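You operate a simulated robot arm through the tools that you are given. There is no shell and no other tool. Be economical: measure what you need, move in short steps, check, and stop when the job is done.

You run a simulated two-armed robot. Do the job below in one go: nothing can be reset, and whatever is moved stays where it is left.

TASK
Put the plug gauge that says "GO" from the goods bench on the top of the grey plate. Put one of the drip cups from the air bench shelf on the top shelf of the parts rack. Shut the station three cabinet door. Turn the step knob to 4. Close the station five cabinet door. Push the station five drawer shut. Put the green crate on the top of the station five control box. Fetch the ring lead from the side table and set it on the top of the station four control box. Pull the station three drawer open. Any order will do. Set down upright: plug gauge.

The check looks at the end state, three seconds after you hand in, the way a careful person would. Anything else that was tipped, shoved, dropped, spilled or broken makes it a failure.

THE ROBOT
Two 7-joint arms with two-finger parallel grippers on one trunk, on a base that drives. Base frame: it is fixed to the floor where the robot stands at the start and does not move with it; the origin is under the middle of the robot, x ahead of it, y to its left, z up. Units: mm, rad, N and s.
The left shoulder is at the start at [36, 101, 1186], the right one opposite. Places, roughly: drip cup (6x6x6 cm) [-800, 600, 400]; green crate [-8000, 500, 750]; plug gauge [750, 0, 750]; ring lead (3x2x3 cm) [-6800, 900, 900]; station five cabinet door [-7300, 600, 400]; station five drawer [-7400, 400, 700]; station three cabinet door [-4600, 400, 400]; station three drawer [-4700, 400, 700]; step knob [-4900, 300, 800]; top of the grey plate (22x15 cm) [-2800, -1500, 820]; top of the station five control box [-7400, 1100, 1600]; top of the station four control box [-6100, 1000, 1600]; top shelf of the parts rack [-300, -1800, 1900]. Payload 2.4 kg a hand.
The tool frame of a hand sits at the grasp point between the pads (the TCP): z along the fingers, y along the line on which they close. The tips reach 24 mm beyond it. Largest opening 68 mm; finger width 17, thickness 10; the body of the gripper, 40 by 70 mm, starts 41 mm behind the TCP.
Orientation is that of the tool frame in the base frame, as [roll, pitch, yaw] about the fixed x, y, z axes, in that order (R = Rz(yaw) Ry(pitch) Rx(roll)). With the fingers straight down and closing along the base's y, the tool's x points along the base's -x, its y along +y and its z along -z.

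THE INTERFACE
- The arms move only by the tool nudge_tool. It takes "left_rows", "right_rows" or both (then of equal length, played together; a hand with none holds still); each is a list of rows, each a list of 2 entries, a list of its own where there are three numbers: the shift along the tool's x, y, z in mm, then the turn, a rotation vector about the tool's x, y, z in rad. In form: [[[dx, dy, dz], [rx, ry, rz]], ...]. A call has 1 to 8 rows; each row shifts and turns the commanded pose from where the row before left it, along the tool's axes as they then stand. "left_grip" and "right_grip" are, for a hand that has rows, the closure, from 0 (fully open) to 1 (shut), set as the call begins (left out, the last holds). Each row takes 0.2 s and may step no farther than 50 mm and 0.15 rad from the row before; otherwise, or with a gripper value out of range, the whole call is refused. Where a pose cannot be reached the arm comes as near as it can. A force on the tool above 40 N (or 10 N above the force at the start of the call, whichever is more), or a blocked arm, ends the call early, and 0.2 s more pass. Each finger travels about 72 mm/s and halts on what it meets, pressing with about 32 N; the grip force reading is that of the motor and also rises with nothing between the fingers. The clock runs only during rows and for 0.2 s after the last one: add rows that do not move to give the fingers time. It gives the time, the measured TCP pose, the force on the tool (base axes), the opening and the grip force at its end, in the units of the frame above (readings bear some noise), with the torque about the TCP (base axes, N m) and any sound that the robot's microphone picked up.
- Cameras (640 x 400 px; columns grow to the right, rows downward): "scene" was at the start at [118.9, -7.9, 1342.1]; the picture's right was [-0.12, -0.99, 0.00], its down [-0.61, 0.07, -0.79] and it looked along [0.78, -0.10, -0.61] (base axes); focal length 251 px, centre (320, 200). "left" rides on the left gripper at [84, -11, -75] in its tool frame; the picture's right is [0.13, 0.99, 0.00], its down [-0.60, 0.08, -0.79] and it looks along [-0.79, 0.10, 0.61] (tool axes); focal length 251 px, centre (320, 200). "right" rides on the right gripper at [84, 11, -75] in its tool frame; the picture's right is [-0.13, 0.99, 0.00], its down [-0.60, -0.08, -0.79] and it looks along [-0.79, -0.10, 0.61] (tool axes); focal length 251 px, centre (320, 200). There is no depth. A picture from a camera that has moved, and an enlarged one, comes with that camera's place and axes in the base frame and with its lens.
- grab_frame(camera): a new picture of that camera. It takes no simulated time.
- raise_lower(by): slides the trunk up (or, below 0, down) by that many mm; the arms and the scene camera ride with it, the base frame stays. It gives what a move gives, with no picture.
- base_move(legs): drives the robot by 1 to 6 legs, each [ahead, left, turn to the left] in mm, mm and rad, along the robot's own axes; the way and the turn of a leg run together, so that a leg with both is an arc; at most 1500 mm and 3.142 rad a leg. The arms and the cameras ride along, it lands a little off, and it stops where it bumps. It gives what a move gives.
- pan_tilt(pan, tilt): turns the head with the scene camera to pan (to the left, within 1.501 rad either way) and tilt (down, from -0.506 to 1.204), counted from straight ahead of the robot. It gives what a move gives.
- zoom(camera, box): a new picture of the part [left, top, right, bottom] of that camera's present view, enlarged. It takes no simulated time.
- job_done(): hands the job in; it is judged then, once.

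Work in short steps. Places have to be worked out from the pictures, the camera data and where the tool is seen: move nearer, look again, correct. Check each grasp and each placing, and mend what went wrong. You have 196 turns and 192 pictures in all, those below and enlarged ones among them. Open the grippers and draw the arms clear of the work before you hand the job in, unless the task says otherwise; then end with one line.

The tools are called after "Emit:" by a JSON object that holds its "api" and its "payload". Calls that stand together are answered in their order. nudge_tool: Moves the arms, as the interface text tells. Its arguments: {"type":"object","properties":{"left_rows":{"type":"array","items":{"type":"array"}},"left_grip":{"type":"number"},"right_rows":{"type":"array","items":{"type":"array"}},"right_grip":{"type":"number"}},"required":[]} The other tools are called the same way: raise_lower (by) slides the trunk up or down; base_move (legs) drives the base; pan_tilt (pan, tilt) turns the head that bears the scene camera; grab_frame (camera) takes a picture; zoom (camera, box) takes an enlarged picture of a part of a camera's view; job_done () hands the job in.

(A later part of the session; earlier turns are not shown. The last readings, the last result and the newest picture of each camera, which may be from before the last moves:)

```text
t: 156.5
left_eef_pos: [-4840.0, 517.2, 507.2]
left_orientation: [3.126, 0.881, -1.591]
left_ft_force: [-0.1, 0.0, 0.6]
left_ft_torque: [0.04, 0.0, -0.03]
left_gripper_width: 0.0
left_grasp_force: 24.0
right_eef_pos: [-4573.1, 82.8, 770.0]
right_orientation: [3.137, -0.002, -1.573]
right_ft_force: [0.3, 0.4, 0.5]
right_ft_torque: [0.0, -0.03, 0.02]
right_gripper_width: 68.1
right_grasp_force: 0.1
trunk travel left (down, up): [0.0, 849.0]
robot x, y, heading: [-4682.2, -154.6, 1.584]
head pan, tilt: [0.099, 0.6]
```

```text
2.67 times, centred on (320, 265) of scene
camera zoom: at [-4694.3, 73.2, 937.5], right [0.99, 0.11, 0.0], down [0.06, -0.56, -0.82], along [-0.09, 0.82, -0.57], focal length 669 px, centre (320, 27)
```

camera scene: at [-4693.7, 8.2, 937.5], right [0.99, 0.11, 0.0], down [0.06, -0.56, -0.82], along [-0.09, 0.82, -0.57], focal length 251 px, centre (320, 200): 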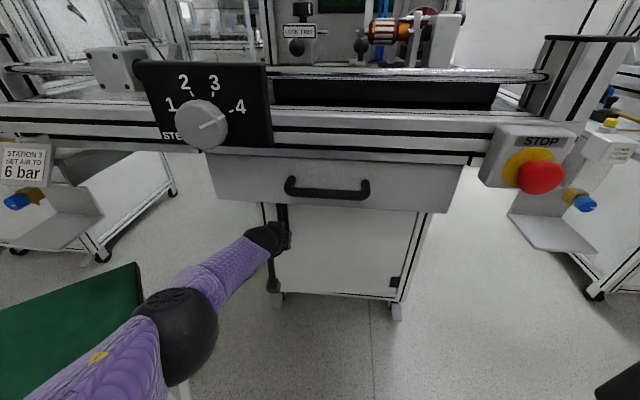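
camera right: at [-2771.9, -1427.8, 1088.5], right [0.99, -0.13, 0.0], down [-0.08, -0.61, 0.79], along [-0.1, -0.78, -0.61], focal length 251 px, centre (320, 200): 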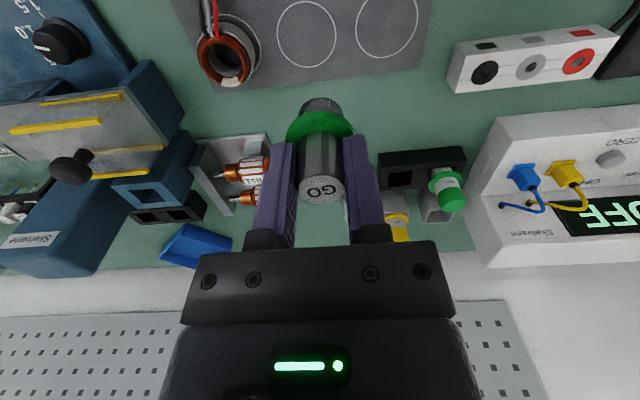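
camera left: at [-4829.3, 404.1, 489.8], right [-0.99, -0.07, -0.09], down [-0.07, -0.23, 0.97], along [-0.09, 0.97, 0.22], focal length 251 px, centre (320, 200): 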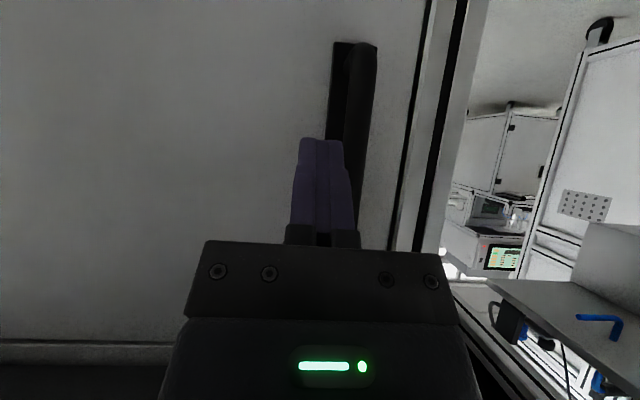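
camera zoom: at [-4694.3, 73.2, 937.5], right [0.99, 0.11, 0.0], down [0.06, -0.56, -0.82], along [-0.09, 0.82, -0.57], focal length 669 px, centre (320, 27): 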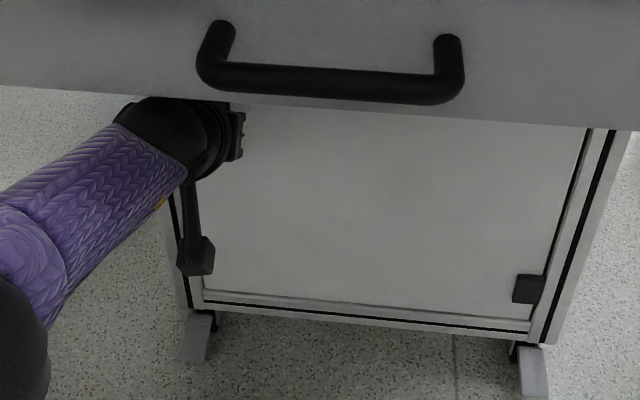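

The door now looks flush, with its bottom edge parallel to the frame. I give one more 12 mm press to be sure, then check.

Emit:
{"api": "base_move", "payload": {"legs": [[14, 0, 0]]}}

Emit:
{"api": "base_move", "payload": {"legs": [[-160, 0, 0]]}}

Emit:
{"api": "grab_frame", "payload": {"camera": "scene"}}

```text
t: 157.2
left_eef_pos: [-4837.8, 529.3, 507.7]
left_orientation: [3.126, 0.883, -1.593]
left_ft_force: [0.1, -0.1, 0.0]
left_ft_torque: [-0.01, -0.01, 0.04]
left_gripper_width: 0.0
left_grasp_force: 24.5
right_eef_pos: [-4573.7, 98.2, 769.8]
right_orientation: [3.139, -0.004, -1.572]
right_ft_force: [0.3, 0.5, -0.7]
right_ft_torque: [0.0, 0.02, -0.02]
right_gripper_width: 68.0
right_grasp_force: 0.0
trunk travel left (down, up): [0.0, 849.0]
robot x, y, heading: [-4684.8, -147.1, 1.572]
head pan, tilt: [0.099, 0.6]
```

```text
t: 158.7
left_eef_pos: [-4838.7, 371.9, 509.4]
left_orientation: [3.123, 0.881, -1.593]
left_ft_force: [-0.2, -0.5, -0.6]
left_ft_torque: [-0.03, 0.02, 0.01]
left_gripper_width: 0.0
left_grasp_force: 23.7
right_eef_pos: [-4571.3, -61.7, 769.6]
right_orientation: [3.139, -0.002, -1.572]
right_ft_force: [-0.5, 0.1, 0.3]
right_ft_torque: [-0.02, -0.01, 0.02]
right_gripper_width: 68.1
right_grasp_force: 0.1
trunk travel left (down, up): [0.0, 849.0]
robot x, y, heading: [-4688.6, -301.3, 1.58]
head pan, tilt: [0.099, 0.6]
```

```text
111 pictures are left
camera scene: at [-4693.3, -71.6, 937.4], right [0.99, 0.11, 0.0], down [0.06, -0.56, -0.82], along [-0.09, 0.82, -0.57], focal length 251 px, centre (320, 200)
```

scene: 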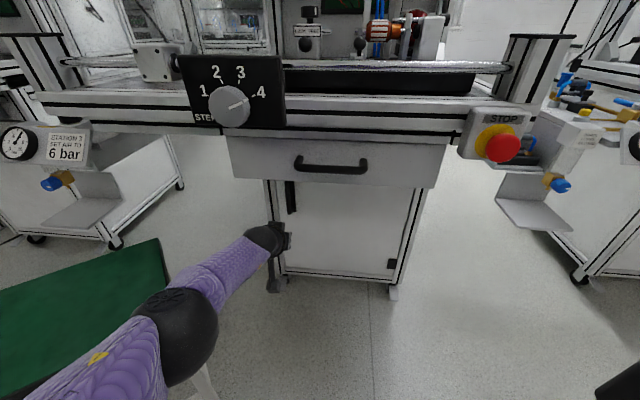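

The door appears shut. I verify with a zoom.

Emit:
{"api": "zoom", "payload": {"camera": "scene", "box": [250, 150, 440, 300]}}

```text
2.67 times, centred on (345, 225) of scene
camera zoom: at [-4693.3, -71.6, 937.4], right [0.99, 0.11, 0.0], down [0.06, -0.56, -0.82], along [-0.09, 0.82, -0.57], focal length 669 px, centre (253, 133)
```

zoom: 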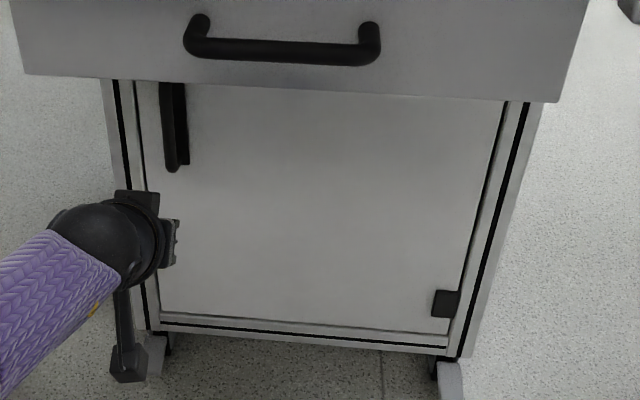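

Station 3's door is flush shut. For the drawer bar at ≈(-4717,364,708), I raise the trunk 100, back off a little, and roll the hand so that the fingers close vertically.

Emit:
{"api": "base_move", "payload": {"legs": [[-110, 0, 0]]}}

Emit:
{"api": "raise_lower", "payload": {"by": 100}}

Emit:
{"api": "nudge_tool", "payload": {"left_rows": [[[0, 0, 0], [0, 0, 0.147]], [[0, 0, 0], [0, 0, 0.147]], [[0, 0, 0], [0, 0, 0.147]], [[0, 0, 0], [0, 0, 0.147]], [[0, 0, 0], [0, 0, 0.147]], [[0, 0, 0], [0, 0, 0.147]], [[0, 0, 0], [0, 0, 0.147]], [[0, 0, 0], [0, 0, 0.147]]]}}

Emit:
{"api": "nudge_tool", "payload": {"left_rows": [[[0, 0, 0], [0, 0, 0.147]], [[0, 0, 0], [0, 0, 0.147]], [[0, 0, 0], [0, 0, 0.1]], [[0, 0, 0], [-0.138, 0, 0]], [[0, 0, 0], [-0.138, 0, 0]], [[0, 0, 0], [-0.138, 0, 0]], [[0, 0, 0], [-0.138, 0, 0]], [[0, 0, 0], [-0.138, 0, 0]]], "left_grip": 0.2}}

```text
t: 159.9
left_eef_pos: [-4838.6, 258.8, 508.0]
left_orientation: [3.125, 0.882, -1.591]
left_ft_force: [-0.1, -0.2, 0.6]
left_ft_torque: [-0.01, 0.0, 0.01]
left_gripper_width: 0.0
left_grasp_force: 23.7
right_eef_pos: [-4571.6, -172.5, 769.0]
right_orientation: [3.139, -0.003, -1.57]
right_ft_force: [0.4, 0.5, 1.3]
right_ft_torque: [0.03, -0.02, -0.02]
right_gripper_width: 67.7
right_grasp_force: 0.1
trunk travel left (down, up): [0.0, 849.0]
robot x, y, heading: [-4680.8, -411.9, 1.576]
head pan, tilt: [0.099, 0.6]
```

```text
t: 161.2
left_eef_pos: [-4838.9, 259.8, 674.8]
left_orientation: [3.118, 0.995, -1.597]
left_ft_force: [-0.3, 0.2, -0.2]
left_ft_torque: [0.0, -0.02, 0.0]
left_gripper_width: 0.2
left_grasp_force: 23.9
right_eef_pos: [-4570.6, -173.1, 869.0]
right_orientation: [3.137, -0.004, -1.57]
right_ft_force: [0.6, 0.5, -0.5]
right_ft_torque: [-0.01, -0.02, 0.01]
right_gripper_width: 68.1
right_grasp_force: 0.1
trunk travel left (down, up): [-100.0, 749.0]
robot x, y, heading: [-4680.1, -411.8, 1.578]
head pan, tilt: [0.099, 0.6]
```

```text
t: 163.0
left_eef_pos: [-4795.5, 253.1, 702.0]
left_orientation: [2.18, 0.313, -2.926]
left_ft_force: [-0.2, 0.0, -0.5]
left_ft_torque: [0.02, 0.01, 0.01]
left_gripper_width: 0.1
left_grasp_force: 23.7
left hand out of reach, approached as far as the arm can: row 6, 7, 8
right_eef_pos: [-4569.9, -172.4, 868.0]
right_orientation: [3.14, -0.002, -1.569]
right_ft_force: [0.2, -0.3, 0.0]
right_ft_torque: [0.02, -0.02, 0.0]
right_gripper_width: 67.9
right_grasp_force: 0.0
trunk travel left (down, up): [-100.0, 749.0]
robot x, y, heading: [-4682.9, -413.5, 1.571]
head pan, tilt: [0.099, 0.6]
```

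```text
t: 164.8
left_eef_pos: [-4796.3, 242.5, 701.1]
left_orientation: [1.938, 0.073, -3.094]
left_ft_force: [-0.4, -1.0, -0.7]
left_ft_torque: [0.0, 0.01, -0.03]
left_gripper_width: 54.5
left_grasp_force: 0.0
left hand out of reach, approached as far as the arm can: row 1, 2, 3, 5, 6, 7, 8
right_eef_pos: [-4571.8, -173.3, 867.9]
right_orientation: [3.138, -0.004, -1.571]
right_ft_force: [-0.3, 0.6, 0.1]
right_ft_torque: [-0.01, 0.01, 0.0]
right_gripper_width: 67.8
right_grasp_force: 0.1
trunk travel left (down, up): [-100.0, 749.0]
robot x, y, heading: [-4682.8, -414.1, 1.58]
head pan, tilt: [0.099, 0.6]
```

The hand is nearly rolled right but stretched. I pull it back about 150 mm and finish levelling.

Emit:
{"api": "nudge_tool", "payload": {"left_rows": [[[0, -14, -36], [0, 0, 0]], [[0, -14, -36], [0, 0, 0]], [[0, -14, -36], [0, 0, 0]], [[0, -12, -32], [0, 0, 0]], [[0, 0, 0], [-0.122, 0, 0]], [[0, 0, 0], [-0.122, 0, 0]], [[0, 0, 0], [-0.122, 0, 0]], [[0, 0, 0], [0, 0, 0.07]]], "left_grip": 0.2}}

Emit:
{"api": "grab_frame", "payload": {"camera": "scene"}}

```text
t: 166.6
left_eef_pos: [-4695.0, 114.0, 746.5]
left_orientation: [1.574, 0.002, -3.091]
left_ft_force: [0.2, 0.8, 0.7]
left_ft_torque: [0.02, -0.02, 0.01]
left_gripper_width: 54.2
left_grasp_force: 0.0
left hand out of reach, approached as far as the arm can: row 1, 2, 3, 4, 5, 6, 7
right_eef_pos: [-4570.8, -173.0, 869.0]
right_orientation: [3.139, -0.001, -1.572]
right_ft_force: [0.0, -0.4, -0.5]
right_ft_torque: [0.03, -0.01, 0.02]
right_gripper_width: 68.1
right_grasp_force: 0.1
trunk travel left (down, up): [-100.0, 749.0]
robot x, y, heading: [-4680.2, -411.2, 1.577]
head pan, tilt: [0.099, 0.6]
```

```text
109 pictures are left
camera scene: at [-4692.3, -219.8, 1042.2], right [0.99, 0.11, 0.0], down [0.06, -0.56, -0.82], along [-0.09, 0.82, -0.57], focal length 251 px, centre (320, 200)
```

scene: 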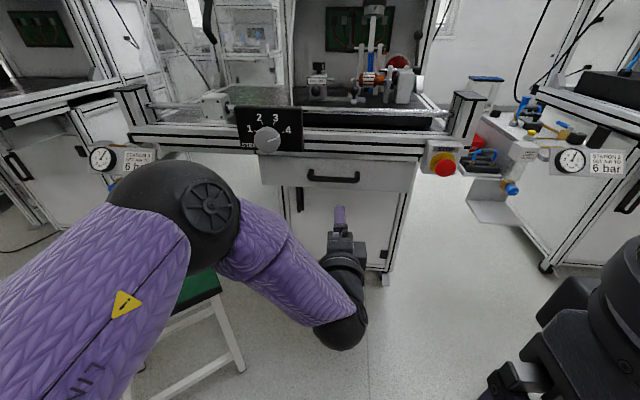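

The hand is level with fingers closing vertically, but driving in would bring my elbow to the knob. I tilt the hand 17° down and extend the arm instead, so that the elbow stays back.

Emit:
{"api": "nudge_tool", "payload": {"left_rows": [[[10, 0, 0], [0.15, 0, 0]], [[0, -20, 6], [0.15, 0, 0]], [[0, -16, 5], [0, 0, 0]], [[0, 11.8, 38.2], [0, 0, 0]], [[0, 11.8, 38.2], [0, 0, 0]], [[0, 11.8, 38.2], [0, 0, 0]], [[0, 11.8, 38.2], [0, 0, 0]]]}}

Emit:
{"api": "grab_frame", "payload": {"camera": "scene"}}

```text
t: 168.2
left_eef_pos: [-4715.2, 255.0, 706.9]
left_orientation: [1.875, 0.004, -3.097]
left_ft_force: [1.2, -0.2, 0.6]
left_ft_torque: [0.01, 0.0, 0.01]
left_gripper_width: 54.7
left_grasp_force: 0.0
left hand out of reach, approached as far as the arm can: row 7
right_eef_pos: [-4571.9, -174.1, 870.1]
right_orientation: [3.139, -0.004, -1.569]
right_ft_force: [-0.5, 0.2, 0.2]
right_ft_torque: [-0.03, 0.0, 0.02]
right_gripper_width: 67.8
right_grasp_force: 0.2
trunk travel left (down, up): [-100.0, 749.0]
robot x, y, heading: [-4686.4, -415.2, 1.577]
head pan, tilt: [0.099, 0.6]
```

```text
108 pictures are left
camera scene: at [-4692.3, -219.7, 1042.2], right [0.99, 0.11, 0.0], down [0.06, -0.56, -0.82], along [-0.09, 0.82, -0.57], focal length 251 px, centre (320, 200)
```

scene: 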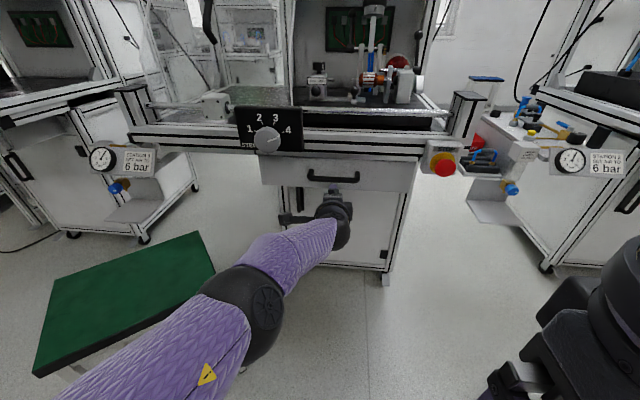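

Hand at (-4715,255,707) with the elbow well back. I drive forward 65 mm and check with the left camera.

Emit:
{"api": "base_move", "payload": {"legs": [[65, 0, 0]]}}

Emit:
{"api": "grab_frame", "payload": {"camera": "left"}}

Emit:
{"api": "zoom", "payload": {"camera": "scene", "box": [260, 130, 420, 250]}}

```text
t: 169.1
left_eef_pos: [-4716.0, 283.5, 709.6]
left_orientation: [1.872, 0.003, -3.095]
left_ft_force: [-3.7, -43.0, 9.4]
left_ft_torque: [1.24, -0.07, -0.12]
left_gripper_width: 51.3
left_grasp_force: 0.0
right_eef_pos: [-4573.5, -142.9, 870.0]
right_orientation: [3.139, 0.002, -1.566]
right_ft_force: [-0.8, 0.3, 0.2]
right_ft_torque: [0.0, 0.01, -0.01]
right_gripper_width: 67.7
right_grasp_force: 0.0
trunk travel left (down, up): [-100.0, 749.0]
robot x, y, heading: [-4684.5, -381.6, 1.586]
head pan, tilt: [0.099, 0.6]
stopped in leg 1: the force on the tool passed its limit at 152 N (the readings are from after the stop); the commanded pose is now the measured one
```

```text
107 pictures are left
camera left: at [-4795.9, 204.5, 720.3], right [-0.15, 0.29, 0.95], down [0.64, -0.71, 0.31], along [0.76, 0.65, -0.08], focal length 251 px, centre (320, 200)
```

left: 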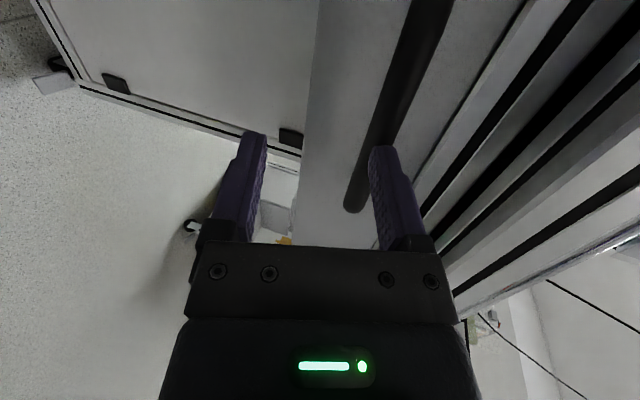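

```text
3.33 times, centred on (340, 190) of scene
camera zoom: at [-4693.7, -191.0, 1043.0], right [0.99, 0.11, 0.0], down [0.06, -0.56, -0.83], along [-0.09, 0.82, -0.56], focal length 837 px, centre (253, 233)
```

zoom: 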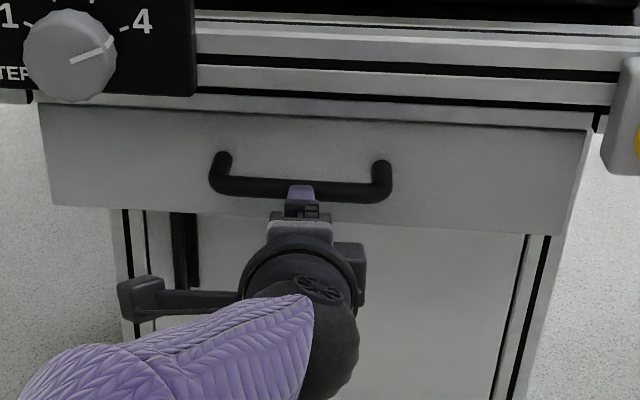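

The upper finger met the bar: it is really at y≈318, z≈731. I back off 25 mm, raise 22 mm, and recheck.

Emit:
{"api": "nudge_tool", "payload": {"left_rows": [[[0, -7.4, -24], [0, 0, 0]], [[0, 21, -6.5], [0, 0, 0]], [[0, 0, 0], [0, 0, 0]]], "left_grip": 0}}

Emit:
{"api": "grab_frame", "payload": {"camera": "left"}}

Emit:
{"api": "zoom", "payload": {"camera": "scene", "box": [260, 130, 420, 250]}}

```text
t: 169.9
left_eef_pos: [-4714.2, 264.4, 728.7]
left_orientation: [1.876, 0.004, -3.094]
left_ft_force: [0.3, 1.0, 0.2]
left_ft_torque: [0.0, 0.0, 0.03]
left_gripper_width: 67.7
left_grasp_force: 0.1
right_eef_pos: [-4572.0, -137.9, 869.6]
right_orientation: [3.138, -0.002, -1.57]
right_ft_force: [0.2, 0.1, 0.2]
right_ft_torque: [0.0, 0.0, -0.01]
right_gripper_width: 68.2
right_grasp_force: 0.1
trunk travel left (down, up): [-100.0, 749.0]
robot x, y, heading: [-4684.1, -381.2, 1.578]
head pan, tilt: [0.099, 0.6]
```

```text
105 pictures are left
camera left: at [-4794.7, 184.0, 740.1], right [-0.15, 0.29, 0.95], down [0.64, -0.7, 0.31], along [0.76, 0.65, -0.08], focal length 251 px, centre (320, 200)
```

left: 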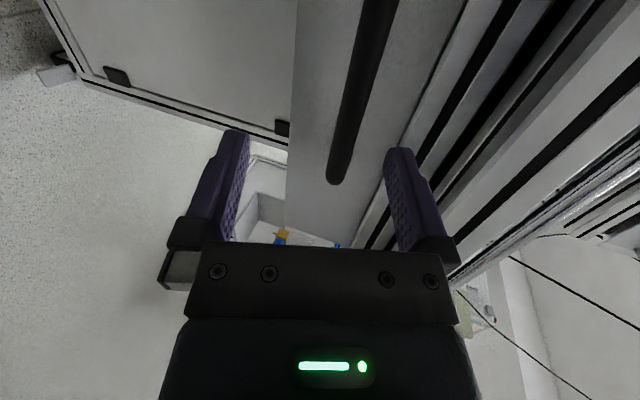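

```text
3.33 times, centred on (340, 190) of scene
camera zoom: at [-4693.1, -185.6, 1042.1], right [0.99, 0.11, 0.0], down [0.06, -0.56, -0.82], along [-0.09, 0.82, -0.57], focal length 837 px, centre (253, 233)
```

zoom: 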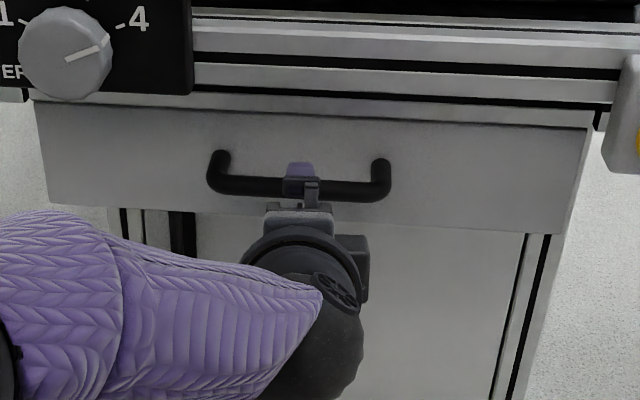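

The bar now lies midway between the fingers (y≈325, z≈729). I advance ~57 mm in small steps.

Emit:
{"api": "nudge_tool", "payload": {"left_rows": [[[0, 4.4, 14.3], [0, 0, 0]], [[0, 4.4, 14.3], [0, 0, 0]], [[0, 4.4, 14.3], [0, 0, 0]], [[0, 4.4, 14.3], [0, 0, 0]]]}}

Emit:
{"api": "grab_frame", "payload": {"camera": "left"}}

```text
t: 170.9
left_eef_pos: [-4716.6, 295.0, 732.6]
left_orientation: [1.878, 0.005, -3.096]
left_ft_force: [-0.8, 0.1, -0.5]
left_ft_torque: [0.03, 0.03, 0.0]
left_gripper_width: 68.0
left_grasp_force: 0.0
left hand out of reach, approached as far as the arm can: row 3, 4
right_eef_pos: [-4572.4, -137.4, 868.9]
right_orientation: [3.138, -0.005, -1.568]
right_ft_force: [-0.5, 0.4, 0.7]
right_ft_torque: [-0.02, -0.02, -0.02]
right_gripper_width: 68.0
right_grasp_force: 0.1
trunk travel left (down, up): [-100.0, 749.0]
robot x, y, heading: [-4686.6, -379.1, 1.58]
head pan, tilt: [0.099, 0.6]
```

```text
103 pictures are left
camera left: at [-4796.8, 215.9, 743.9], right [-0.15, 0.29, 0.95], down [0.64, -0.7, 0.32], along [0.76, 0.65, -0.08], focal length 251 px, centre (320, 200)
```

left: 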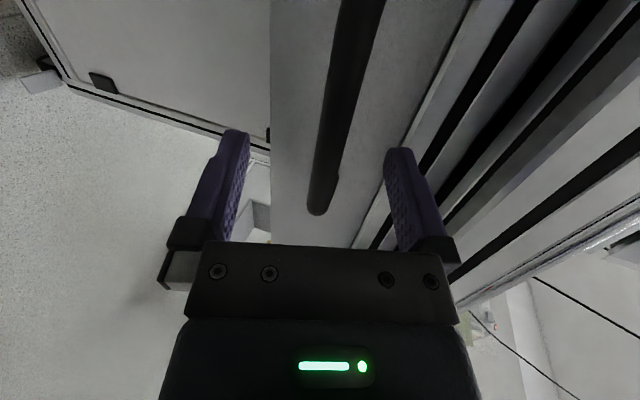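

Bar is centred. I finish with a 20 mm base move, then close the gripper.

Emit:
{"api": "base_move", "payload": {"legs": [[20, 0, 0]]}}

Emit:
{"api": "nudge_tool", "payload": {"left_rows": [[[0, 0, 0], [0, 0, 0]], [[0, 0, 0], [0, 0, 0]], [[0, 0, 0], [0, 0, 0]], [[0, 0, 0], [0, 0, 0]], [[0, 0, 0], [0, 0, 0]]], "left_grip": 1}}

Emit:
{"api": "grab_frame", "payload": {"camera": "left"}}

```text
t: 171.7
left_eef_pos: [-4716.7, 314.2, 733.0]
left_orientation: [1.875, 0.003, -3.095]
left_ft_force: [0.0, 0.7, 0.5]
left_ft_torque: [-0.01, -0.01, 0.02]
left_gripper_width: 67.9
left_grasp_force: 0.1
right_eef_pos: [-4572.7, -119.4, 869.2]
right_orientation: [3.139, -0.005, -1.568]
right_ft_force: [-0.2, 0.1, 0.1]
right_ft_torque: [0.03, -0.01, -0.01]
right_gripper_width: 68.1
right_grasp_force: 0.1
trunk travel left (down, up): [-100.0, 749.0]
robot x, y, heading: [-4684.5, -359.4, 1.581]
head pan, tilt: [0.099, 0.6]
```

```text
t: 172.9
left_eef_pos: [-4717.6, 314.3, 732.0]
left_orientation: [1.877, 0.001, -3.096]
left_ft_force: [-0.8, -4.1, -3.7]
left_ft_torque: [-0.03, 0.53, -0.13]
left_gripper_width: 14.9
left_grasp_force: 34.8
right_eef_pos: [-4572.1, -118.0, 868.7]
right_orientation: [3.139, -0.004, -1.569]
right_ft_force: [-0.3, 0.5, 0.4]
right_ft_torque: [-0.02, -0.04, 0.03]
right_gripper_width: 68.3
right_grasp_force: 0.0
trunk travel left (down, up): [-100.0, 749.0]
robot x, y, heading: [-4681.9, -359.7, 1.583]
head pan, tilt: [0.099, 0.6]
```

```text
102 pictures are left
camera left: at [-4797.1, 236.0, 743.7], right [-0.15, 0.29, 0.95], down [0.64, -0.7, 0.32], along [0.76, 0.65, -0.08], focal length 251 px, centre (320, 200)
```

left: 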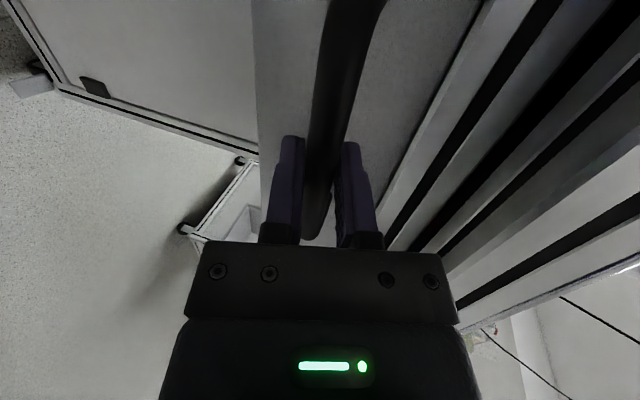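

Bar gripped (14.9 mm). I pull the drawer open by driving backward.

Emit:
{"api": "base_move", "payload": {"legs": [[-120, 0, 0]]}}

Emit:
{"api": "base_move", "payload": {"legs": [[-120, 0, 0]]}}

Emit:
{"api": "grab_frame", "payload": {"camera": "scene"}}

```text
t: 174.1
left_eef_pos: [-4718.4, 193.4, 732.8]
left_orientation: [1.876, 0.002, -3.092]
left_ft_force: [-7.2, -1.5, -5.5]
left_ft_torque: [-0.06, 0.41, -0.26]
left_gripper_width: 15.0
left_grasp_force: 34.0
right_eef_pos: [-4571.1, -239.5, 868.5]
right_orientation: [3.139, -0.005, -1.569]
right_ft_force: [0.4, -0.4, -0.3]
right_ft_torque: [-0.01, -0.01, -0.02]
right_gripper_width: 67.9
right_grasp_force: 0.1
trunk travel left (down, up): [-100.0, 749.0]
robot x, y, heading: [-4680.4, -484.6, 1.585]
head pan, tilt: [0.099, 0.6]
```

```text
t: 175.3
left_eef_pos: [-4717.8, 93.2, 736.8]
left_orientation: [1.866, -0.001, -3.088]
left_ft_force: [0.3, 0.8, -3.1]
left_ft_torque: [-0.07, 0.31, -0.01]
left_gripper_width: 14.5
left_grasp_force: 34.2
right_eef_pos: [-4569.7, -343.9, 869.6]
right_orientation: [3.138, -0.003, -1.57]
right_ft_force: [-0.3, -0.8, -0.6]
right_ft_torque: [0.04, -0.03, -0.03]
right_gripper_width: 67.7
right_grasp_force: 0.1
trunk travel left (down, up): [-100.0, 749.0]
robot x, y, heading: [-4678.4, -580.2, 1.58]
head pan, tilt: [0.099, 0.6]
stopped in leg 1: the force on the tool passed its limit at 103 N (the readings are from after the stop); the commanded pose is now the measured one
```

```text
101 pictures are left
camera scene: at [-4691.1, -389.8, 1042.1], right [0.99, 0.11, 0.0], down [0.06, -0.56, -0.82], along [-0.09, 0.82, -0.57], focal length 251 px, centre (320, 200)
```

scene: 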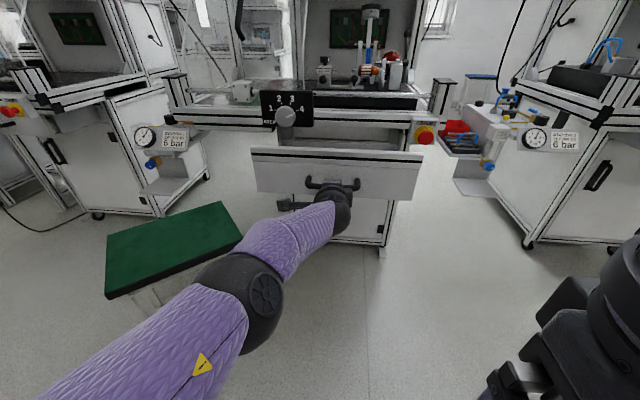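

The drawer is open to its stop. I release and back away.

Emit:
{"api": "nudge_tool", "payload": {"left_rows": [[[0, 0, 0], [0, 0, 0]], [[0, 0, 0], [0, 0, 0]], [[0, 0, 0], [0, 0, 0]], [[0, 0, 0], [0, 0, 0]]], "left_grip": 0}}

Emit:
{"api": "base_move", "payload": {"legs": [[-200, 0, 0]]}}

Emit:
{"api": "grab_frame", "payload": {"camera": "scene"}}

```text
t: 176.3
left_eef_pos: [-4717.6, 92.4, 738.0]
left_orientation: [1.866, -0.001, -3.091]
left_ft_force: [0.5, 0.3, -0.1]
left_ft_torque: [-0.01, 0.03, -0.01]
left_gripper_width: 68.2
left_grasp_force: 0.1
right_eef_pos: [-4569.0, -343.0, 868.8]
right_orientation: [3.138, -0.003, -1.571]
right_ft_force: [-1.9, 0.6, 0.6]
right_ft_torque: [0.02, 0.01, 0.0]
right_gripper_width: 68.3
right_grasp_force: 0.1
trunk travel left (down, up): [-100.0, 749.0]
robot x, y, heading: [-4682.9, -585.4, 1.582]
head pan, tilt: [0.099, 0.6]
```

```text
t: 177.9
left_eef_pos: [-4714.8, -106.9, 737.2]
left_orientation: [1.864, -0.002, -3.091]
left_ft_force: [0.0, 0.4, -0.1]
left_ft_torque: [-0.02, 0.01, 0.01]
left_gripper_width: 67.6
left_grasp_force: 0.1
right_eef_pos: [-4568.3, -541.5, 868.6]
right_orientation: [3.138, -0.004, -1.572]
right_ft_force: [0.5, 1.2, 0.3]
right_ft_torque: [-0.04, -0.01, 0.02]
right_gripper_width: 68.2
right_grasp_force: 0.0
trunk travel left (down, up): [-100.0, 749.0]
robot x, y, heading: [-4674.6, -782.7, 1.581]
head pan, tilt: [0.099, 0.6]
```

```text
100 pictures are left
camera scene: at [-4688.9, -588.8, 1042.1], right [0.99, 0.11, 0.0], down [0.06, -0.56, -0.82], along [-0.09, 0.82, -0.57], focal length 251 px, centre (320, 200)
```

scene: 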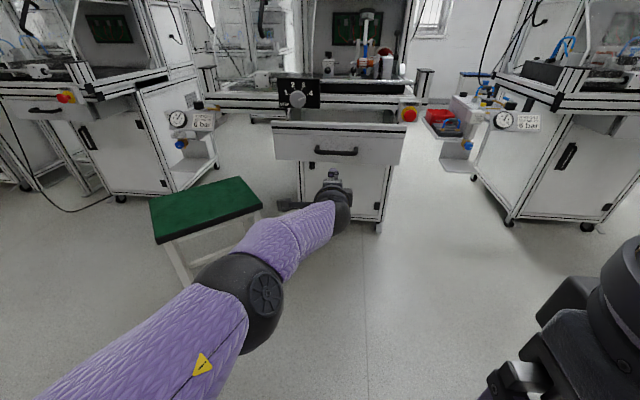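

Station 3 is finished: door shut, knob at 4, drawer open. I roll the left hand back to neutral and retract it for driving.

Emit:
{"api": "nudge_tool", "payload": {"left_rows": [[[0, 0, -30], [0, 0, -0.147]], [[0, 0, -30], [0, 0, -0.147]], [[0, 0, -30], [0, 0, -0.147]], [[0, 0, -30], [0, 0, -0.147]], [[0, 0, 0], [0, 0, -0.147]], [[0, 0, 0], [0, 0, -0.147]], [[0, 0, 0], [0, 0, -0.147]], [[0, 0, 0], [0, 0, -0.147]]], "left_grip": 1}}

Emit:
{"api": "nudge_tool", "payload": {"left_rows": [[[0, 0, 0], [0, 0, -0.147]], [[0, 0, 0], [0, 0, -0.147]], [[0, 0, 0], [0, 0, -0.1]], [[0, 0, 0], [0, 0.13, 0]], [[0, 0, 0], [0, 0.13, 0]], [[0, 0, 0], [0, 0.13, 0]]]}}

Emit:
{"api": "base_move", "payload": {"legs": [[0, 0, 1.56], [1300, 0, 0], [1000, 0, 0], [0, 0, -1.56]]}}

Emit:
{"api": "pan_tilt", "payload": {"pan": 0, "tilt": 0.25}}

Emit:
{"api": "grab_frame", "payload": {"camera": "scene"}}

```text
t: 179.7
left_eef_pos: [-4708.8, -220.0, 772.0]
left_orientation: [2.237, 1.083, -2.484]
left_ft_force: [-0.2, 0.6, -0.4]
left_ft_torque: [-0.03, 0.03, -0.02]
left_gripper_width: 0.0
left_grasp_force: 23.6
right_eef_pos: [-4568.2, -542.3, 868.9]
right_orientation: [3.138, -0.004, -1.57]
right_ft_force: [-0.2, 0.4, 0.1]
right_ft_torque: [0.01, 0.02, 0.03]
right_gripper_width: 67.7
right_grasp_force: 0.2
trunk travel left (down, up): [-100.0, 749.0]
robot x, y, heading: [-4682.5, -782.7, 1.583]
head pan, tilt: [0.099, 0.6]
```

```text
t: 181.1
left_eef_pos: [-4709.0, -219.7, 772.7]
left_orientation: [3.138, 0.883, -1.522]
left_ft_force: [0.1, 0.6, -0.7]
left_ft_torque: [0.01, -0.02, 0.02]
left_gripper_width: 0.0
left_grasp_force: 23.9
right_eef_pos: [-4567.9, -542.1, 870.5]
right_orientation: [3.138, -0.004, -1.571]
right_ft_force: [0.4, -0.1, -0.2]
right_ft_torque: [-0.01, 0.0, -0.02]
right_gripper_width: 67.9
right_grasp_force: 0.1
trunk travel left (down, up): [-100.0, 749.0]
robot x, y, heading: [-4679.9, -780.3, 1.581]
head pan, tilt: [0.099, 0.6]
```

```text
t: 200.0
left_eef_pos: [-7008.1, -216.3, 770.9]
left_orientation: [3.137, 0.886, -1.503]
left_ft_force: [0.7, -0.4, -0.2]
left_ft_torque: [0.0, 0.0, 0.02]
left_gripper_width: 0.0
left_grasp_force: 23.4
right_eef_pos: [-6860.3, -534.9, 869.1]
right_orientation: [3.139, -0.004, -1.547]
right_ft_force: [-0.2, 0.3, 0.1]
right_ft_torque: [0.0, -0.02, 0.02]
right_gripper_width: 68.2
right_grasp_force: 0.0
trunk travel left (down, up): [-100.0, 749.0]
robot x, y, heading: [-6967.0, -776.0, 1.601]
head pan, tilt: [0.099, 0.6]
```

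```text
t: 200.8
left_eef_pos: [-7008.0, -215.2, 772.6]
left_orientation: [3.137, 0.888, -1.502]
left_ft_force: [-0.4, -0.1, 0.6]
left_ft_torque: [0.01, 0.0, 0.0]
left_gripper_width: 0.0
left_grasp_force: 24.0
right_eef_pos: [-6859.3, -535.3, 869.0]
right_orientation: [3.139, -0.003, -1.547]
right_ft_force: [-0.4, -0.6, -0.2]
right_ft_torque: [0.03, 0.0, 0.02]
right_gripper_width: 68.2
right_grasp_force: 0.0
trunk travel left (down, up): [-100.0, 749.0]
robot x, y, heading: [-6962.9, -780.2, 1.605]
head pan, tilt: [0.0, 0.25]
```

```text
99 pictures are left
camera scene: at [-6971.9, -578.3, 1074.3], right [1.0, 0.03, 0.0], down [0.01, -0.25, -0.97], along [-0.03, 0.97, -0.25], focal length 251 px, centre (320, 200)
```

scene: 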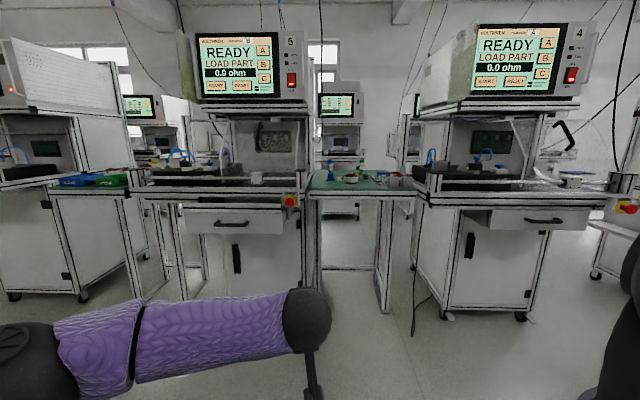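

Stations 5 and 4 with the side table between them are in view, and crates stand on a table to the left. I zoom in on each region.

Emit:
{"api": "zoom", "payload": {"camera": "scene", "box": [110, 150, 320, 310]}}

Emit:
{"api": "zoom", "payload": {"camera": "scene", "box": [300, 150, 420, 210]}}

```text
2.50 times, centred on (215, 230) of scene
camera zoom: at [-6971.9, -578.3, 1074.3], right [1.0, 0.03, 0.0], down [0.01, -0.25, -0.97], along [-0.03, 0.97, -0.25], focal length 628 px, centre (582, 125)
```

zoom: 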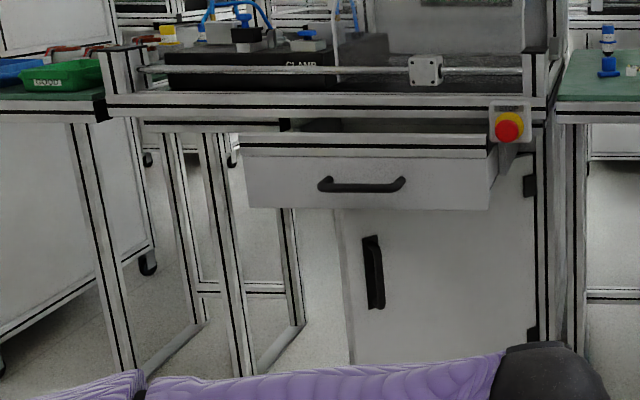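

```text
5.33 times, centred on (360, 180) of scene
camera zoom: at [-6971.9, -578.3, 1074.3], right [1.0, 0.03, 0.0], down [0.01, -0.25, -0.97], along [-0.03, 0.97, -0.25], focal length 1339 px, centre (107, 307)
```

zoom: 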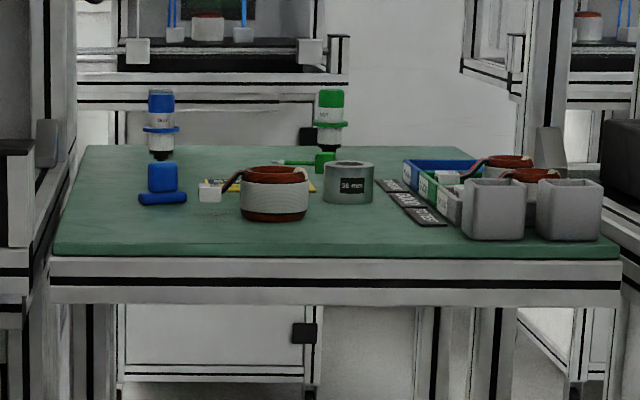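

I strafe to face station 5 squarely and look.

Emit:
{"api": "base_move", "payload": {"legs": [[0, 440, -0.03]]}}

Emit:
{"api": "pan_tilt", "payload": {"pan": 0, "tilt": 0.45}}

Emit:
{"api": "grab_frame", "payload": {"camera": "scene"}}

```text
t: 203.4
left_eef_pos: [-7429.8, -221.9, 772.4]
left_orientation: [3.139, 0.886, -1.53]
left_ft_force: [-0.1, -0.7, -0.4]
left_ft_torque: [0.0, 0.01, 0.0]
left_gripper_width: 0.1
left_grasp_force: 23.3
right_eef_pos: [-7291.9, -545.2, 868.8]
right_orientation: [3.139, -0.003, -1.581]
right_ft_force: [0.1, 0.4, 0.2]
right_ft_torque: [0.01, -0.03, 0.02]
right_gripper_width: 67.9
right_grasp_force: 0.0
trunk travel left (down, up): [-100.0, 749.0]
robot x, y, heading: [-7405.4, -784.0, 1.571]
head pan, tilt: [0.0, 0.25]
```

```text
t: 204.2
left_eef_pos: [-7430.2, -222.0, 772.0]
left_orientation: [3.137, 0.887, -1.531]
left_ft_force: [0.2, 0.3, 0.0]
left_ft_torque: [-0.02, 0.03, 0.01]
left_gripper_width: 0.0
left_grasp_force: 23.6
right_eef_pos: [-7292.1, -545.5, 869.7]
right_orientation: [3.139, -0.004, -1.579]
right_ft_force: [-0.6, -0.5, 0.7]
right_ft_torque: [0.0, -0.03, 0.01]
right_gripper_width: 68.0
right_grasp_force: 0.0
trunk travel left (down, up): [-100.0, 749.0]
robot x, y, heading: [-7405.5, -782.3, 1.573]
head pan, tilt: [0.0, 0.45]
```

```text
96 pictures are left
camera scene: at [-7403.9, -586.6, 1055.8], right [1.0, 0.0, 0.0], down [0.0, -0.43, -0.9], along [0.0, 0.9, -0.43], focal length 251 px, centre (320, 200)
```

scene: 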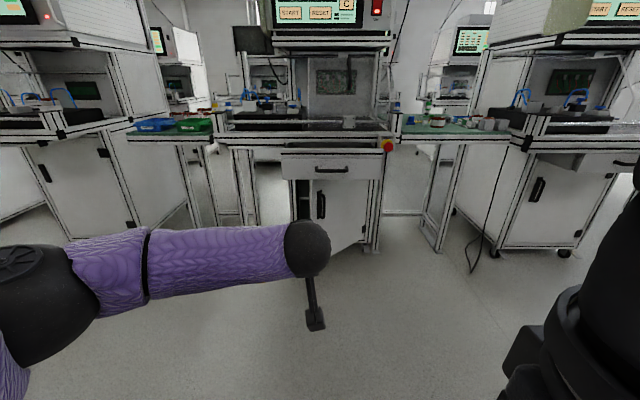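

Same layout as station 3: drawer ~90 mm open, and the door ajar ~45° below it. I extend the closed left fist forward and slightly down to push the drawer front left of its handle.

Emit:
{"api": "nudge_tool", "payload": {"left_rows": [[[-9, 0, 27], [0, 0, 0]], [[-9, 0, 27], [0, 0, 0]], [[-9, 0, 27], [0, 0, 0]], [[0, 0, 0], [0, 0, 0]]]}}

Emit:
{"api": "base_move", "payload": {"legs": [[250, 0, 0]]}}

Emit:
{"api": "grab_frame", "payload": {"camera": "scene"}}

```text
t: 205.2
left_eef_pos: [-7432.3, -142.4, 740.8]
left_orientation: [3.139, 0.888, -1.532]
left_ft_force: [-0.9, -0.4, 0.2]
left_ft_torque: [0.0, 0.0, -0.03]
left_gripper_width: 0.0
left_grasp_force: 23.5
right_eef_pos: [-7290.7, -545.3, 869.8]
right_orientation: [3.139, -0.003, -1.581]
right_ft_force: [-0.3, -0.8, -0.1]
right_ft_torque: [-0.01, -0.05, 0.01]
right_gripper_width: 67.7
right_grasp_force: 0.1
trunk travel left (down, up): [-100.0, 749.0]
robot x, y, heading: [-7404.0, -783.5, 1.573]
head pan, tilt: [0.0, 0.45]
```

```text
t: 207.0
left_eef_pos: [-7432.6, 107.9, 740.9]
left_orientation: [3.138, 0.886, -1.532]
left_ft_force: [-0.9, 0.0, 0.4]
left_ft_torque: [-0.02, 0.0, 0.01]
left_gripper_width: 0.0
left_grasp_force: 23.8
right_eef_pos: [-7291.3, -294.8, 869.1]
right_orientation: [3.139, -0.005, -1.579]
right_ft_force: [0.4, -0.2, 0.1]
right_ft_torque: [-0.02, 0.01, 0.0]
right_gripper_width: 68.0
right_grasp_force: 0.1
trunk travel left (down, up): [-100.0, 749.0]
robot x, y, heading: [-7402.7, -532.7, 1.573]
head pan, tilt: [0.0, 0.45]
```

```text
95 pictures are left
camera scene: at [-7404.0, -336.3, 1055.7], right [1.0, 0.0, 0.0], down [0.0, -0.44, -0.9], along [0.0, 0.9, -0.44], focal length 251 px, centre (320, 200)
```

scene: 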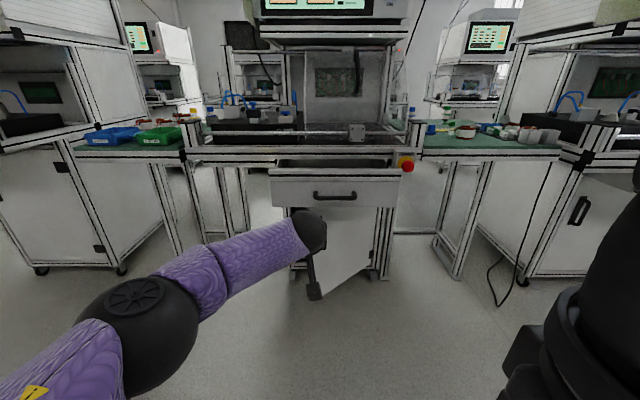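

The drawer front looks to be around y≈370. I drive forward carefully.

Emit:
{"api": "base_move", "payload": {"legs": [[170, 0, 0]]}}

Emit:
{"api": "grab_frame", "payload": {"camera": "scene"}}

Emit:
{"api": "grab_frame", "payload": {"camera": "left"}}

```text
t: 208.5
left_eef_pos: [-7431.9, 279.0, 742.3]
left_orientation: [3.138, 0.887, -1.534]
left_ft_force: [0.2, -0.4, 0.6]
left_ft_torque: [0.02, -0.02, 0.0]
left_gripper_width: 0.0
left_grasp_force: 23.6
right_eef_pos: [-7291.1, -125.3, 869.9]
right_orientation: [3.139, -0.002, -1.581]
right_ft_force: [0.0, 0.3, -0.2]
right_ft_torque: [-0.02, -0.01, 0.03]
right_gripper_width: 67.8
right_grasp_force: 0.1
trunk travel left (down, up): [-100.0, 749.0]
robot x, y, heading: [-7405.4, -362.2, 1.571]
head pan, tilt: [0.0, 0.45]
```

```text
94 pictures are left
camera scene: at [-7403.7, -165.8, 1055.7], right [1.0, 0.0, 0.0], down [0.0, -0.44, -0.9], along [0.0, 0.9, -0.44], focal length 251 px, centre (320, 200)
```

scene: 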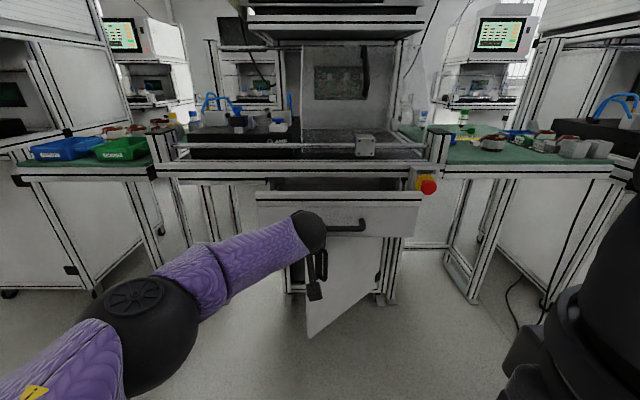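

```text
93 pictures are left
camera left: at [-7416.5, 166.7, 723.6], right [-0.99, -0.12, -0.1], down [-0.07, -0.24, 0.97], along [-0.14, 0.96, 0.22], focal length 251 px, centre (320, 200)
```

left: 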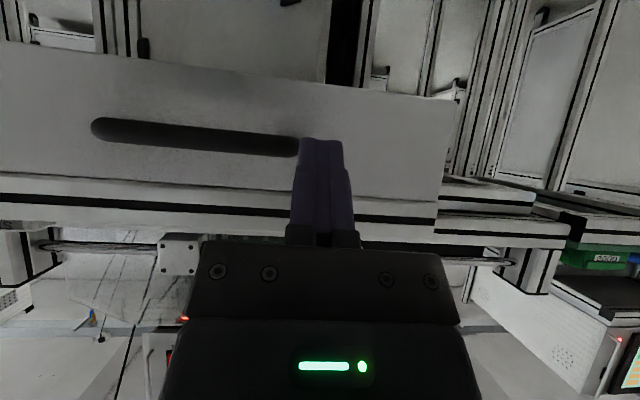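

The fist is aimed at the drawer face just beside its handle. I drive forward in 60 mm steps.

Emit:
{"api": "base_move", "payload": {"legs": [[60, 0, 0]]}}

Emit:
{"api": "base_move", "payload": {"legs": [[60, 0, 0]]}}

Emit:
{"api": "grab_frame", "payload": {"camera": "scene"}}

```text
t: 209.4
left_eef_pos: [-7431.4, 338.2, 741.5]
left_orientation: [3.137, 0.887, -1.532]
left_ft_force: [0.8, 0.1, 0.1]
left_ft_torque: [0.0, 0.0, 0.01]
left_gripper_width: 0.0
left_grasp_force: 23.1
right_eef_pos: [-7291.4, -63.6, 869.2]
right_orientation: [3.139, -0.005, -1.58]
right_ft_force: [-0.6, 0.5, 0.5]
right_ft_torque: [-0.01, -0.02, 0.05]
right_gripper_width: 68.0
right_grasp_force: 0.1
trunk travel left (down, up): [-100.0, 749.0]
robot x, y, heading: [-7407.2, -304.2, 1.577]
head pan, tilt: [0.0, 0.45]
```

```text
t: 210.4
left_eef_pos: [-7431.8, 398.2, 741.9]
left_orientation: [3.139, 0.887, -1.532]
left_ft_force: [0.2, 0.2, -1.0]
left_ft_torque: [-0.03, -0.01, 0.02]
left_gripper_width: 0.0
left_grasp_force: 23.7
right_eef_pos: [-7290.2, -5.4, 868.6]
right_orientation: [3.137, -0.004, -1.577]
right_ft_force: [-0.3, 1.0, -0.1]
right_ft_torque: [0.03, 0.02, 0.01]
right_gripper_width: 68.0
right_grasp_force: 0.0
trunk travel left (down, up): [-100.0, 749.0]
robot x, y, heading: [-7408.7, -246.2, 1.571]
head pan, tilt: [0.0, 0.45]
```

```text
92 pictures are left
camera scene: at [-7403.7, -45.6, 1055.7], right [1.0, 0.0, 0.0], down [0.0, -0.44, -0.9], along [0.0, 0.9, -0.44], focal length 251 px, centre (320, 200)
```

scene: 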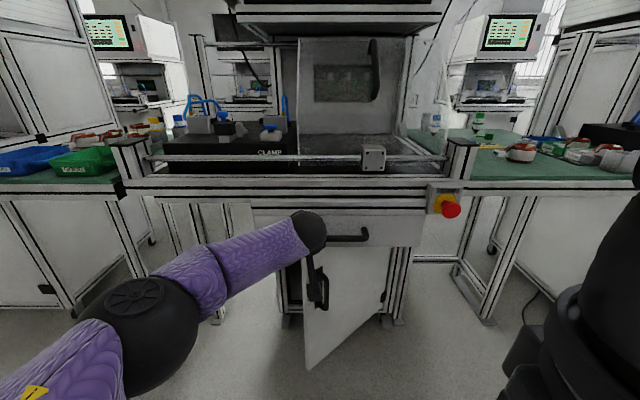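

The drawer has moved in. I push until it stops.

Emit:
{"api": "base_move", "payload": {"legs": [[40, 0, 0]]}}

Emit:
{"api": "base_move", "payload": {"legs": [[30, 0, 0]]}}

Emit:
{"api": "zoom", "payload": {"camera": "scene", "box": [230, 170, 470, 320]}}

```text
t: 211.3
left_eef_pos: [-7433.0, 438.8, 741.4]
left_orientation: [3.138, 0.886, -1.531]
left_ft_force: [-0.3, -0.6, -0.4]
left_ft_torque: [-0.02, -0.04, 0.02]
left_gripper_width: 0.1
left_grasp_force: 23.4
right_eef_pos: [-7291.1, 36.5, 869.3]
right_orientation: [3.139, -0.004, -1.579]
right_ft_force: [-0.2, 0.4, 0.5]
right_ft_torque: [0.0, -0.01, 0.01]
right_gripper_width: 68.0
right_grasp_force: 0.0
trunk travel left (down, up): [-100.0, 749.0]
robot x, y, heading: [-7407.8, -199.4, 1.574]
head pan, tilt: [0.0, 0.45]
```

```text
t: 212.2
left_eef_pos: [-7432.9, 465.6, 739.6]
left_orientation: [3.135, 0.879, -1.53]
left_ft_force: [-0.7, -0.4, 0.5]
left_ft_torque: [0.0, 0.02, 0.01]
left_gripper_width: 0.0
left_grasp_force: 23.4
right_eef_pos: [-7290.9, 66.0, 869.2]
right_orientation: [3.138, -0.004, -1.577]
right_ft_force: [-0.1, 0.0, -0.6]
right_ft_torque: [0.0, 0.02, 0.0]
right_gripper_width: 67.7
right_grasp_force: 0.0
trunk travel left (down, up): [-100.0, 749.0]
robot x, y, heading: [-7402.4, -178.2, 1.571]
head pan, tilt: [0.0, 0.45]
stopped in leg 1: the force on the tool passed its limit at 74 N (the readings are from after the stop); the commanded pose is now the measured one
```

```text
2.67 times, centred on (350, 245) of scene
camera zoom: at [-7404.1, 23.3, 1055.7], right [1.0, 0.0, 0.0], down [0.0, -0.44, -0.9], along [0.0, 0.9, -0.44], focal length 669 px, centre (240, 80)
```

zoom: 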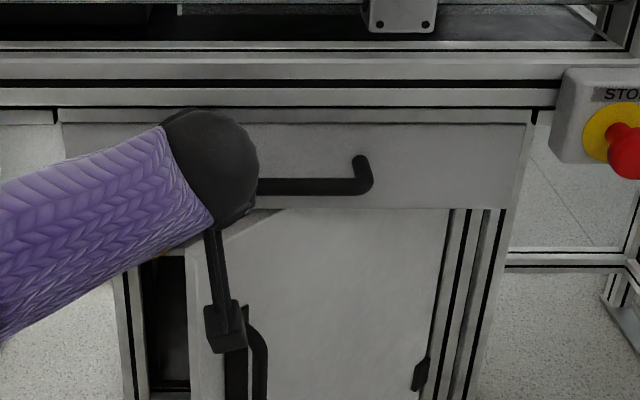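

The drawer is shut (74 N stop at tip y≈484), so station 5 sits ~130 mm deeper and 2628 mm left of station 3. I back off, lower the trunk fully, and set the hand low for the door.

Emit:
{"api": "base_move", "payload": {"legs": [[-330, 0, 0], [0, -90, 0]]}}

Emit:
{"api": "raise_lower", "payload": {"by": -100}}

Emit:
{"api": "nudge_tool", "payload": {"left_rows": [[[20, 30, 25], [0, 0, 0]], [[25, 30, 20], [0, 0, 0]], [[30, 0, 30], [0, 0, 0]], [[30, 0, 30], [0, 0, 0]]]}}

Emit:
{"api": "grab_frame", "payload": {"camera": "scene"}}

```text
t: 215.1
left_eef_pos: [-7342.2, 132.7, 741.4]
left_orientation: [3.136, 0.881, -1.532]
left_ft_force: [0.5, -0.2, -1.4]
left_ft_torque: [-0.01, 0.0, 0.03]
left_gripper_width: 0.0
left_grasp_force: 23.4
right_eef_pos: [-7201.9, -267.3, 870.1]
right_orientation: [3.137, -0.002, -1.581]
right_ft_force: [0.1, 0.2, -0.7]
right_ft_torque: [0.0, 0.04, 0.02]
right_gripper_width: 68.2
right_grasp_force: 0.0
trunk travel left (down, up): [-100.0, 749.0]
robot x, y, heading: [-7316.3, -504.7, 1.565]
head pan, tilt: [0.0, 0.45]
```

```text
t: 216.5
left_eef_pos: [-7343.1, 131.9, 641.5]
left_orientation: [3.137, 0.879, -1.532]
left_ft_force: [-0.3, -0.1, -0.6]
left_ft_torque: [-0.02, 0.02, 0.01]
left_gripper_width: 0.0
left_grasp_force: 23.8
right_eef_pos: [-7200.2, -268.5, 770.5]
right_orientation: [3.138, -0.004, -1.582]
right_ft_force: [-0.5, 0.2, -0.5]
right_ft_torque: [0.0, 0.02, 0.01]
right_gripper_width: 68.0
right_grasp_force: 0.0
trunk travel left (down, up): [0.0, 849.0]
robot x, y, heading: [-7315.0, -507.6, 1.565]
head pan, tilt: [0.0, 0.45]
```

```text
t: 217.5
left_eef_pos: [-7403.7, 143.9, 492.1]
left_orientation: [3.137, 0.88, -1.532]
left_ft_force: [0.2, 0.5, -0.4]
left_ft_torque: [0.02, 0.0, -0.01]
left_gripper_width: 0.0
left_grasp_force: 23.6
right_eef_pos: [-7201.6, -269.5, 769.1]
right_orientation: [3.139, -0.004, -1.583]
right_ft_force: [0.0, 0.6, -0.3]
right_ft_torque: [-0.01, -0.01, -0.01]
right_gripper_width: 68.2
right_grasp_force: 0.0
trunk travel left (down, up): [0.0, 849.0]
robot x, y, heading: [-7317.6, -510.5, 1.57]
head pan, tilt: [0.0, 0.45]
```

```text
90 pictures are left
camera scene: at [-7314.3, -273.0, 951.1], right [1.0, 0.0, 0.0], down [0.0, -0.44, -0.9], along [0.0, 0.9, -0.44], focal length 251 px, centre (320, 200)
```

scene: 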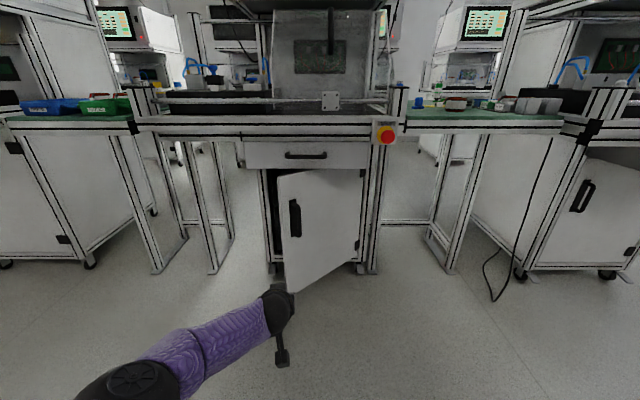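

The door's free edge is near (-7462,541), its handle near x≈-7400, and my fist is at x=-7404. I drive forward to push it.

Emit:
{"api": "base_move", "payload": {"legs": [[280, 0, 0]]}}

Emit:
{"api": "base_move", "payload": {"legs": [[80, 0, 0]]}}

Emit:
{"api": "grab_frame", "payload": {"camera": "scene"}}

```text
t: 219.4
left_eef_pos: [-7403.2, 423.9, 494.4]
left_orientation: [3.136, 0.878, -1.535]
left_ft_force: [0.2, 0.3, -1.7]
left_ft_torque: [0.03, 0.04, -0.01]
left_gripper_width: 0.1
left_grasp_force: 23.4
right_eef_pos: [-7199.9, 12.2, 770.1]
right_orientation: [3.138, -0.004, -1.585]
right_ft_force: [0.6, 0.4, -0.9]
right_ft_torque: [0.04, 0.01, 0.03]
right_gripper_width: 67.7
right_grasp_force: 0.2
trunk travel left (down, up): [0.0, 849.0]
robot x, y, heading: [-7315.8, -226.3, 1.569]
head pan, tilt: [0.0, 0.45]
```

```text
t: 220.3
left_eef_pos: [-7414.8, 462.9, 490.3]
left_orientation: [3.114, 0.872, -1.524]
left_ft_force: [-1.1, -0.7, -1.7]
left_ft_torque: [-0.06, 0.05, -0.01]
left_gripper_width: 0.2
left_grasp_force: 23.3
right_eef_pos: [-7202.3, 51.2, 768.3]
right_orientation: [3.135, -0.004, -1.579]
right_ft_force: [0.0, 0.1, -0.1]
right_ft_torque: [0.01, -0.03, -0.03]
right_gripper_width: 67.9
right_grasp_force: 0.0
trunk travel left (down, up): [0.0, 849.0]
robot x, y, heading: [-7314.8, -190.0, 1.569]
head pan, tilt: [0.0, 0.45]
stopped in leg 1: the force on the tool passed its limit at 59 N (the readings are from after the stop); the commanded pose is now the measured one
```

```text
89 pictures are left
camera scene: at [-7314.8, 46.2, 951.0], right [1.0, 0.0, 0.0], down [0.0, -0.44, -0.9], along [0.0, 0.9, -0.44], focal length 251 px, centre (320, 200)
```

scene: 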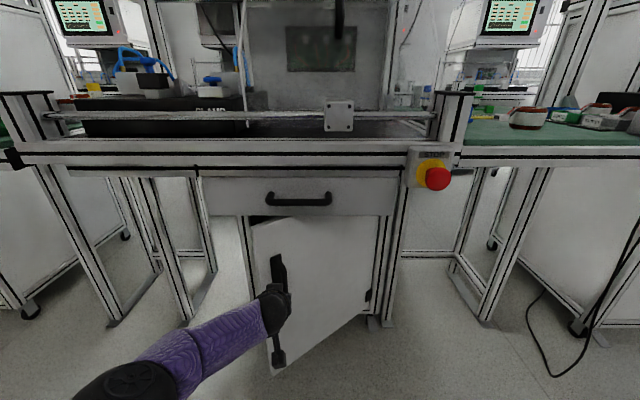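

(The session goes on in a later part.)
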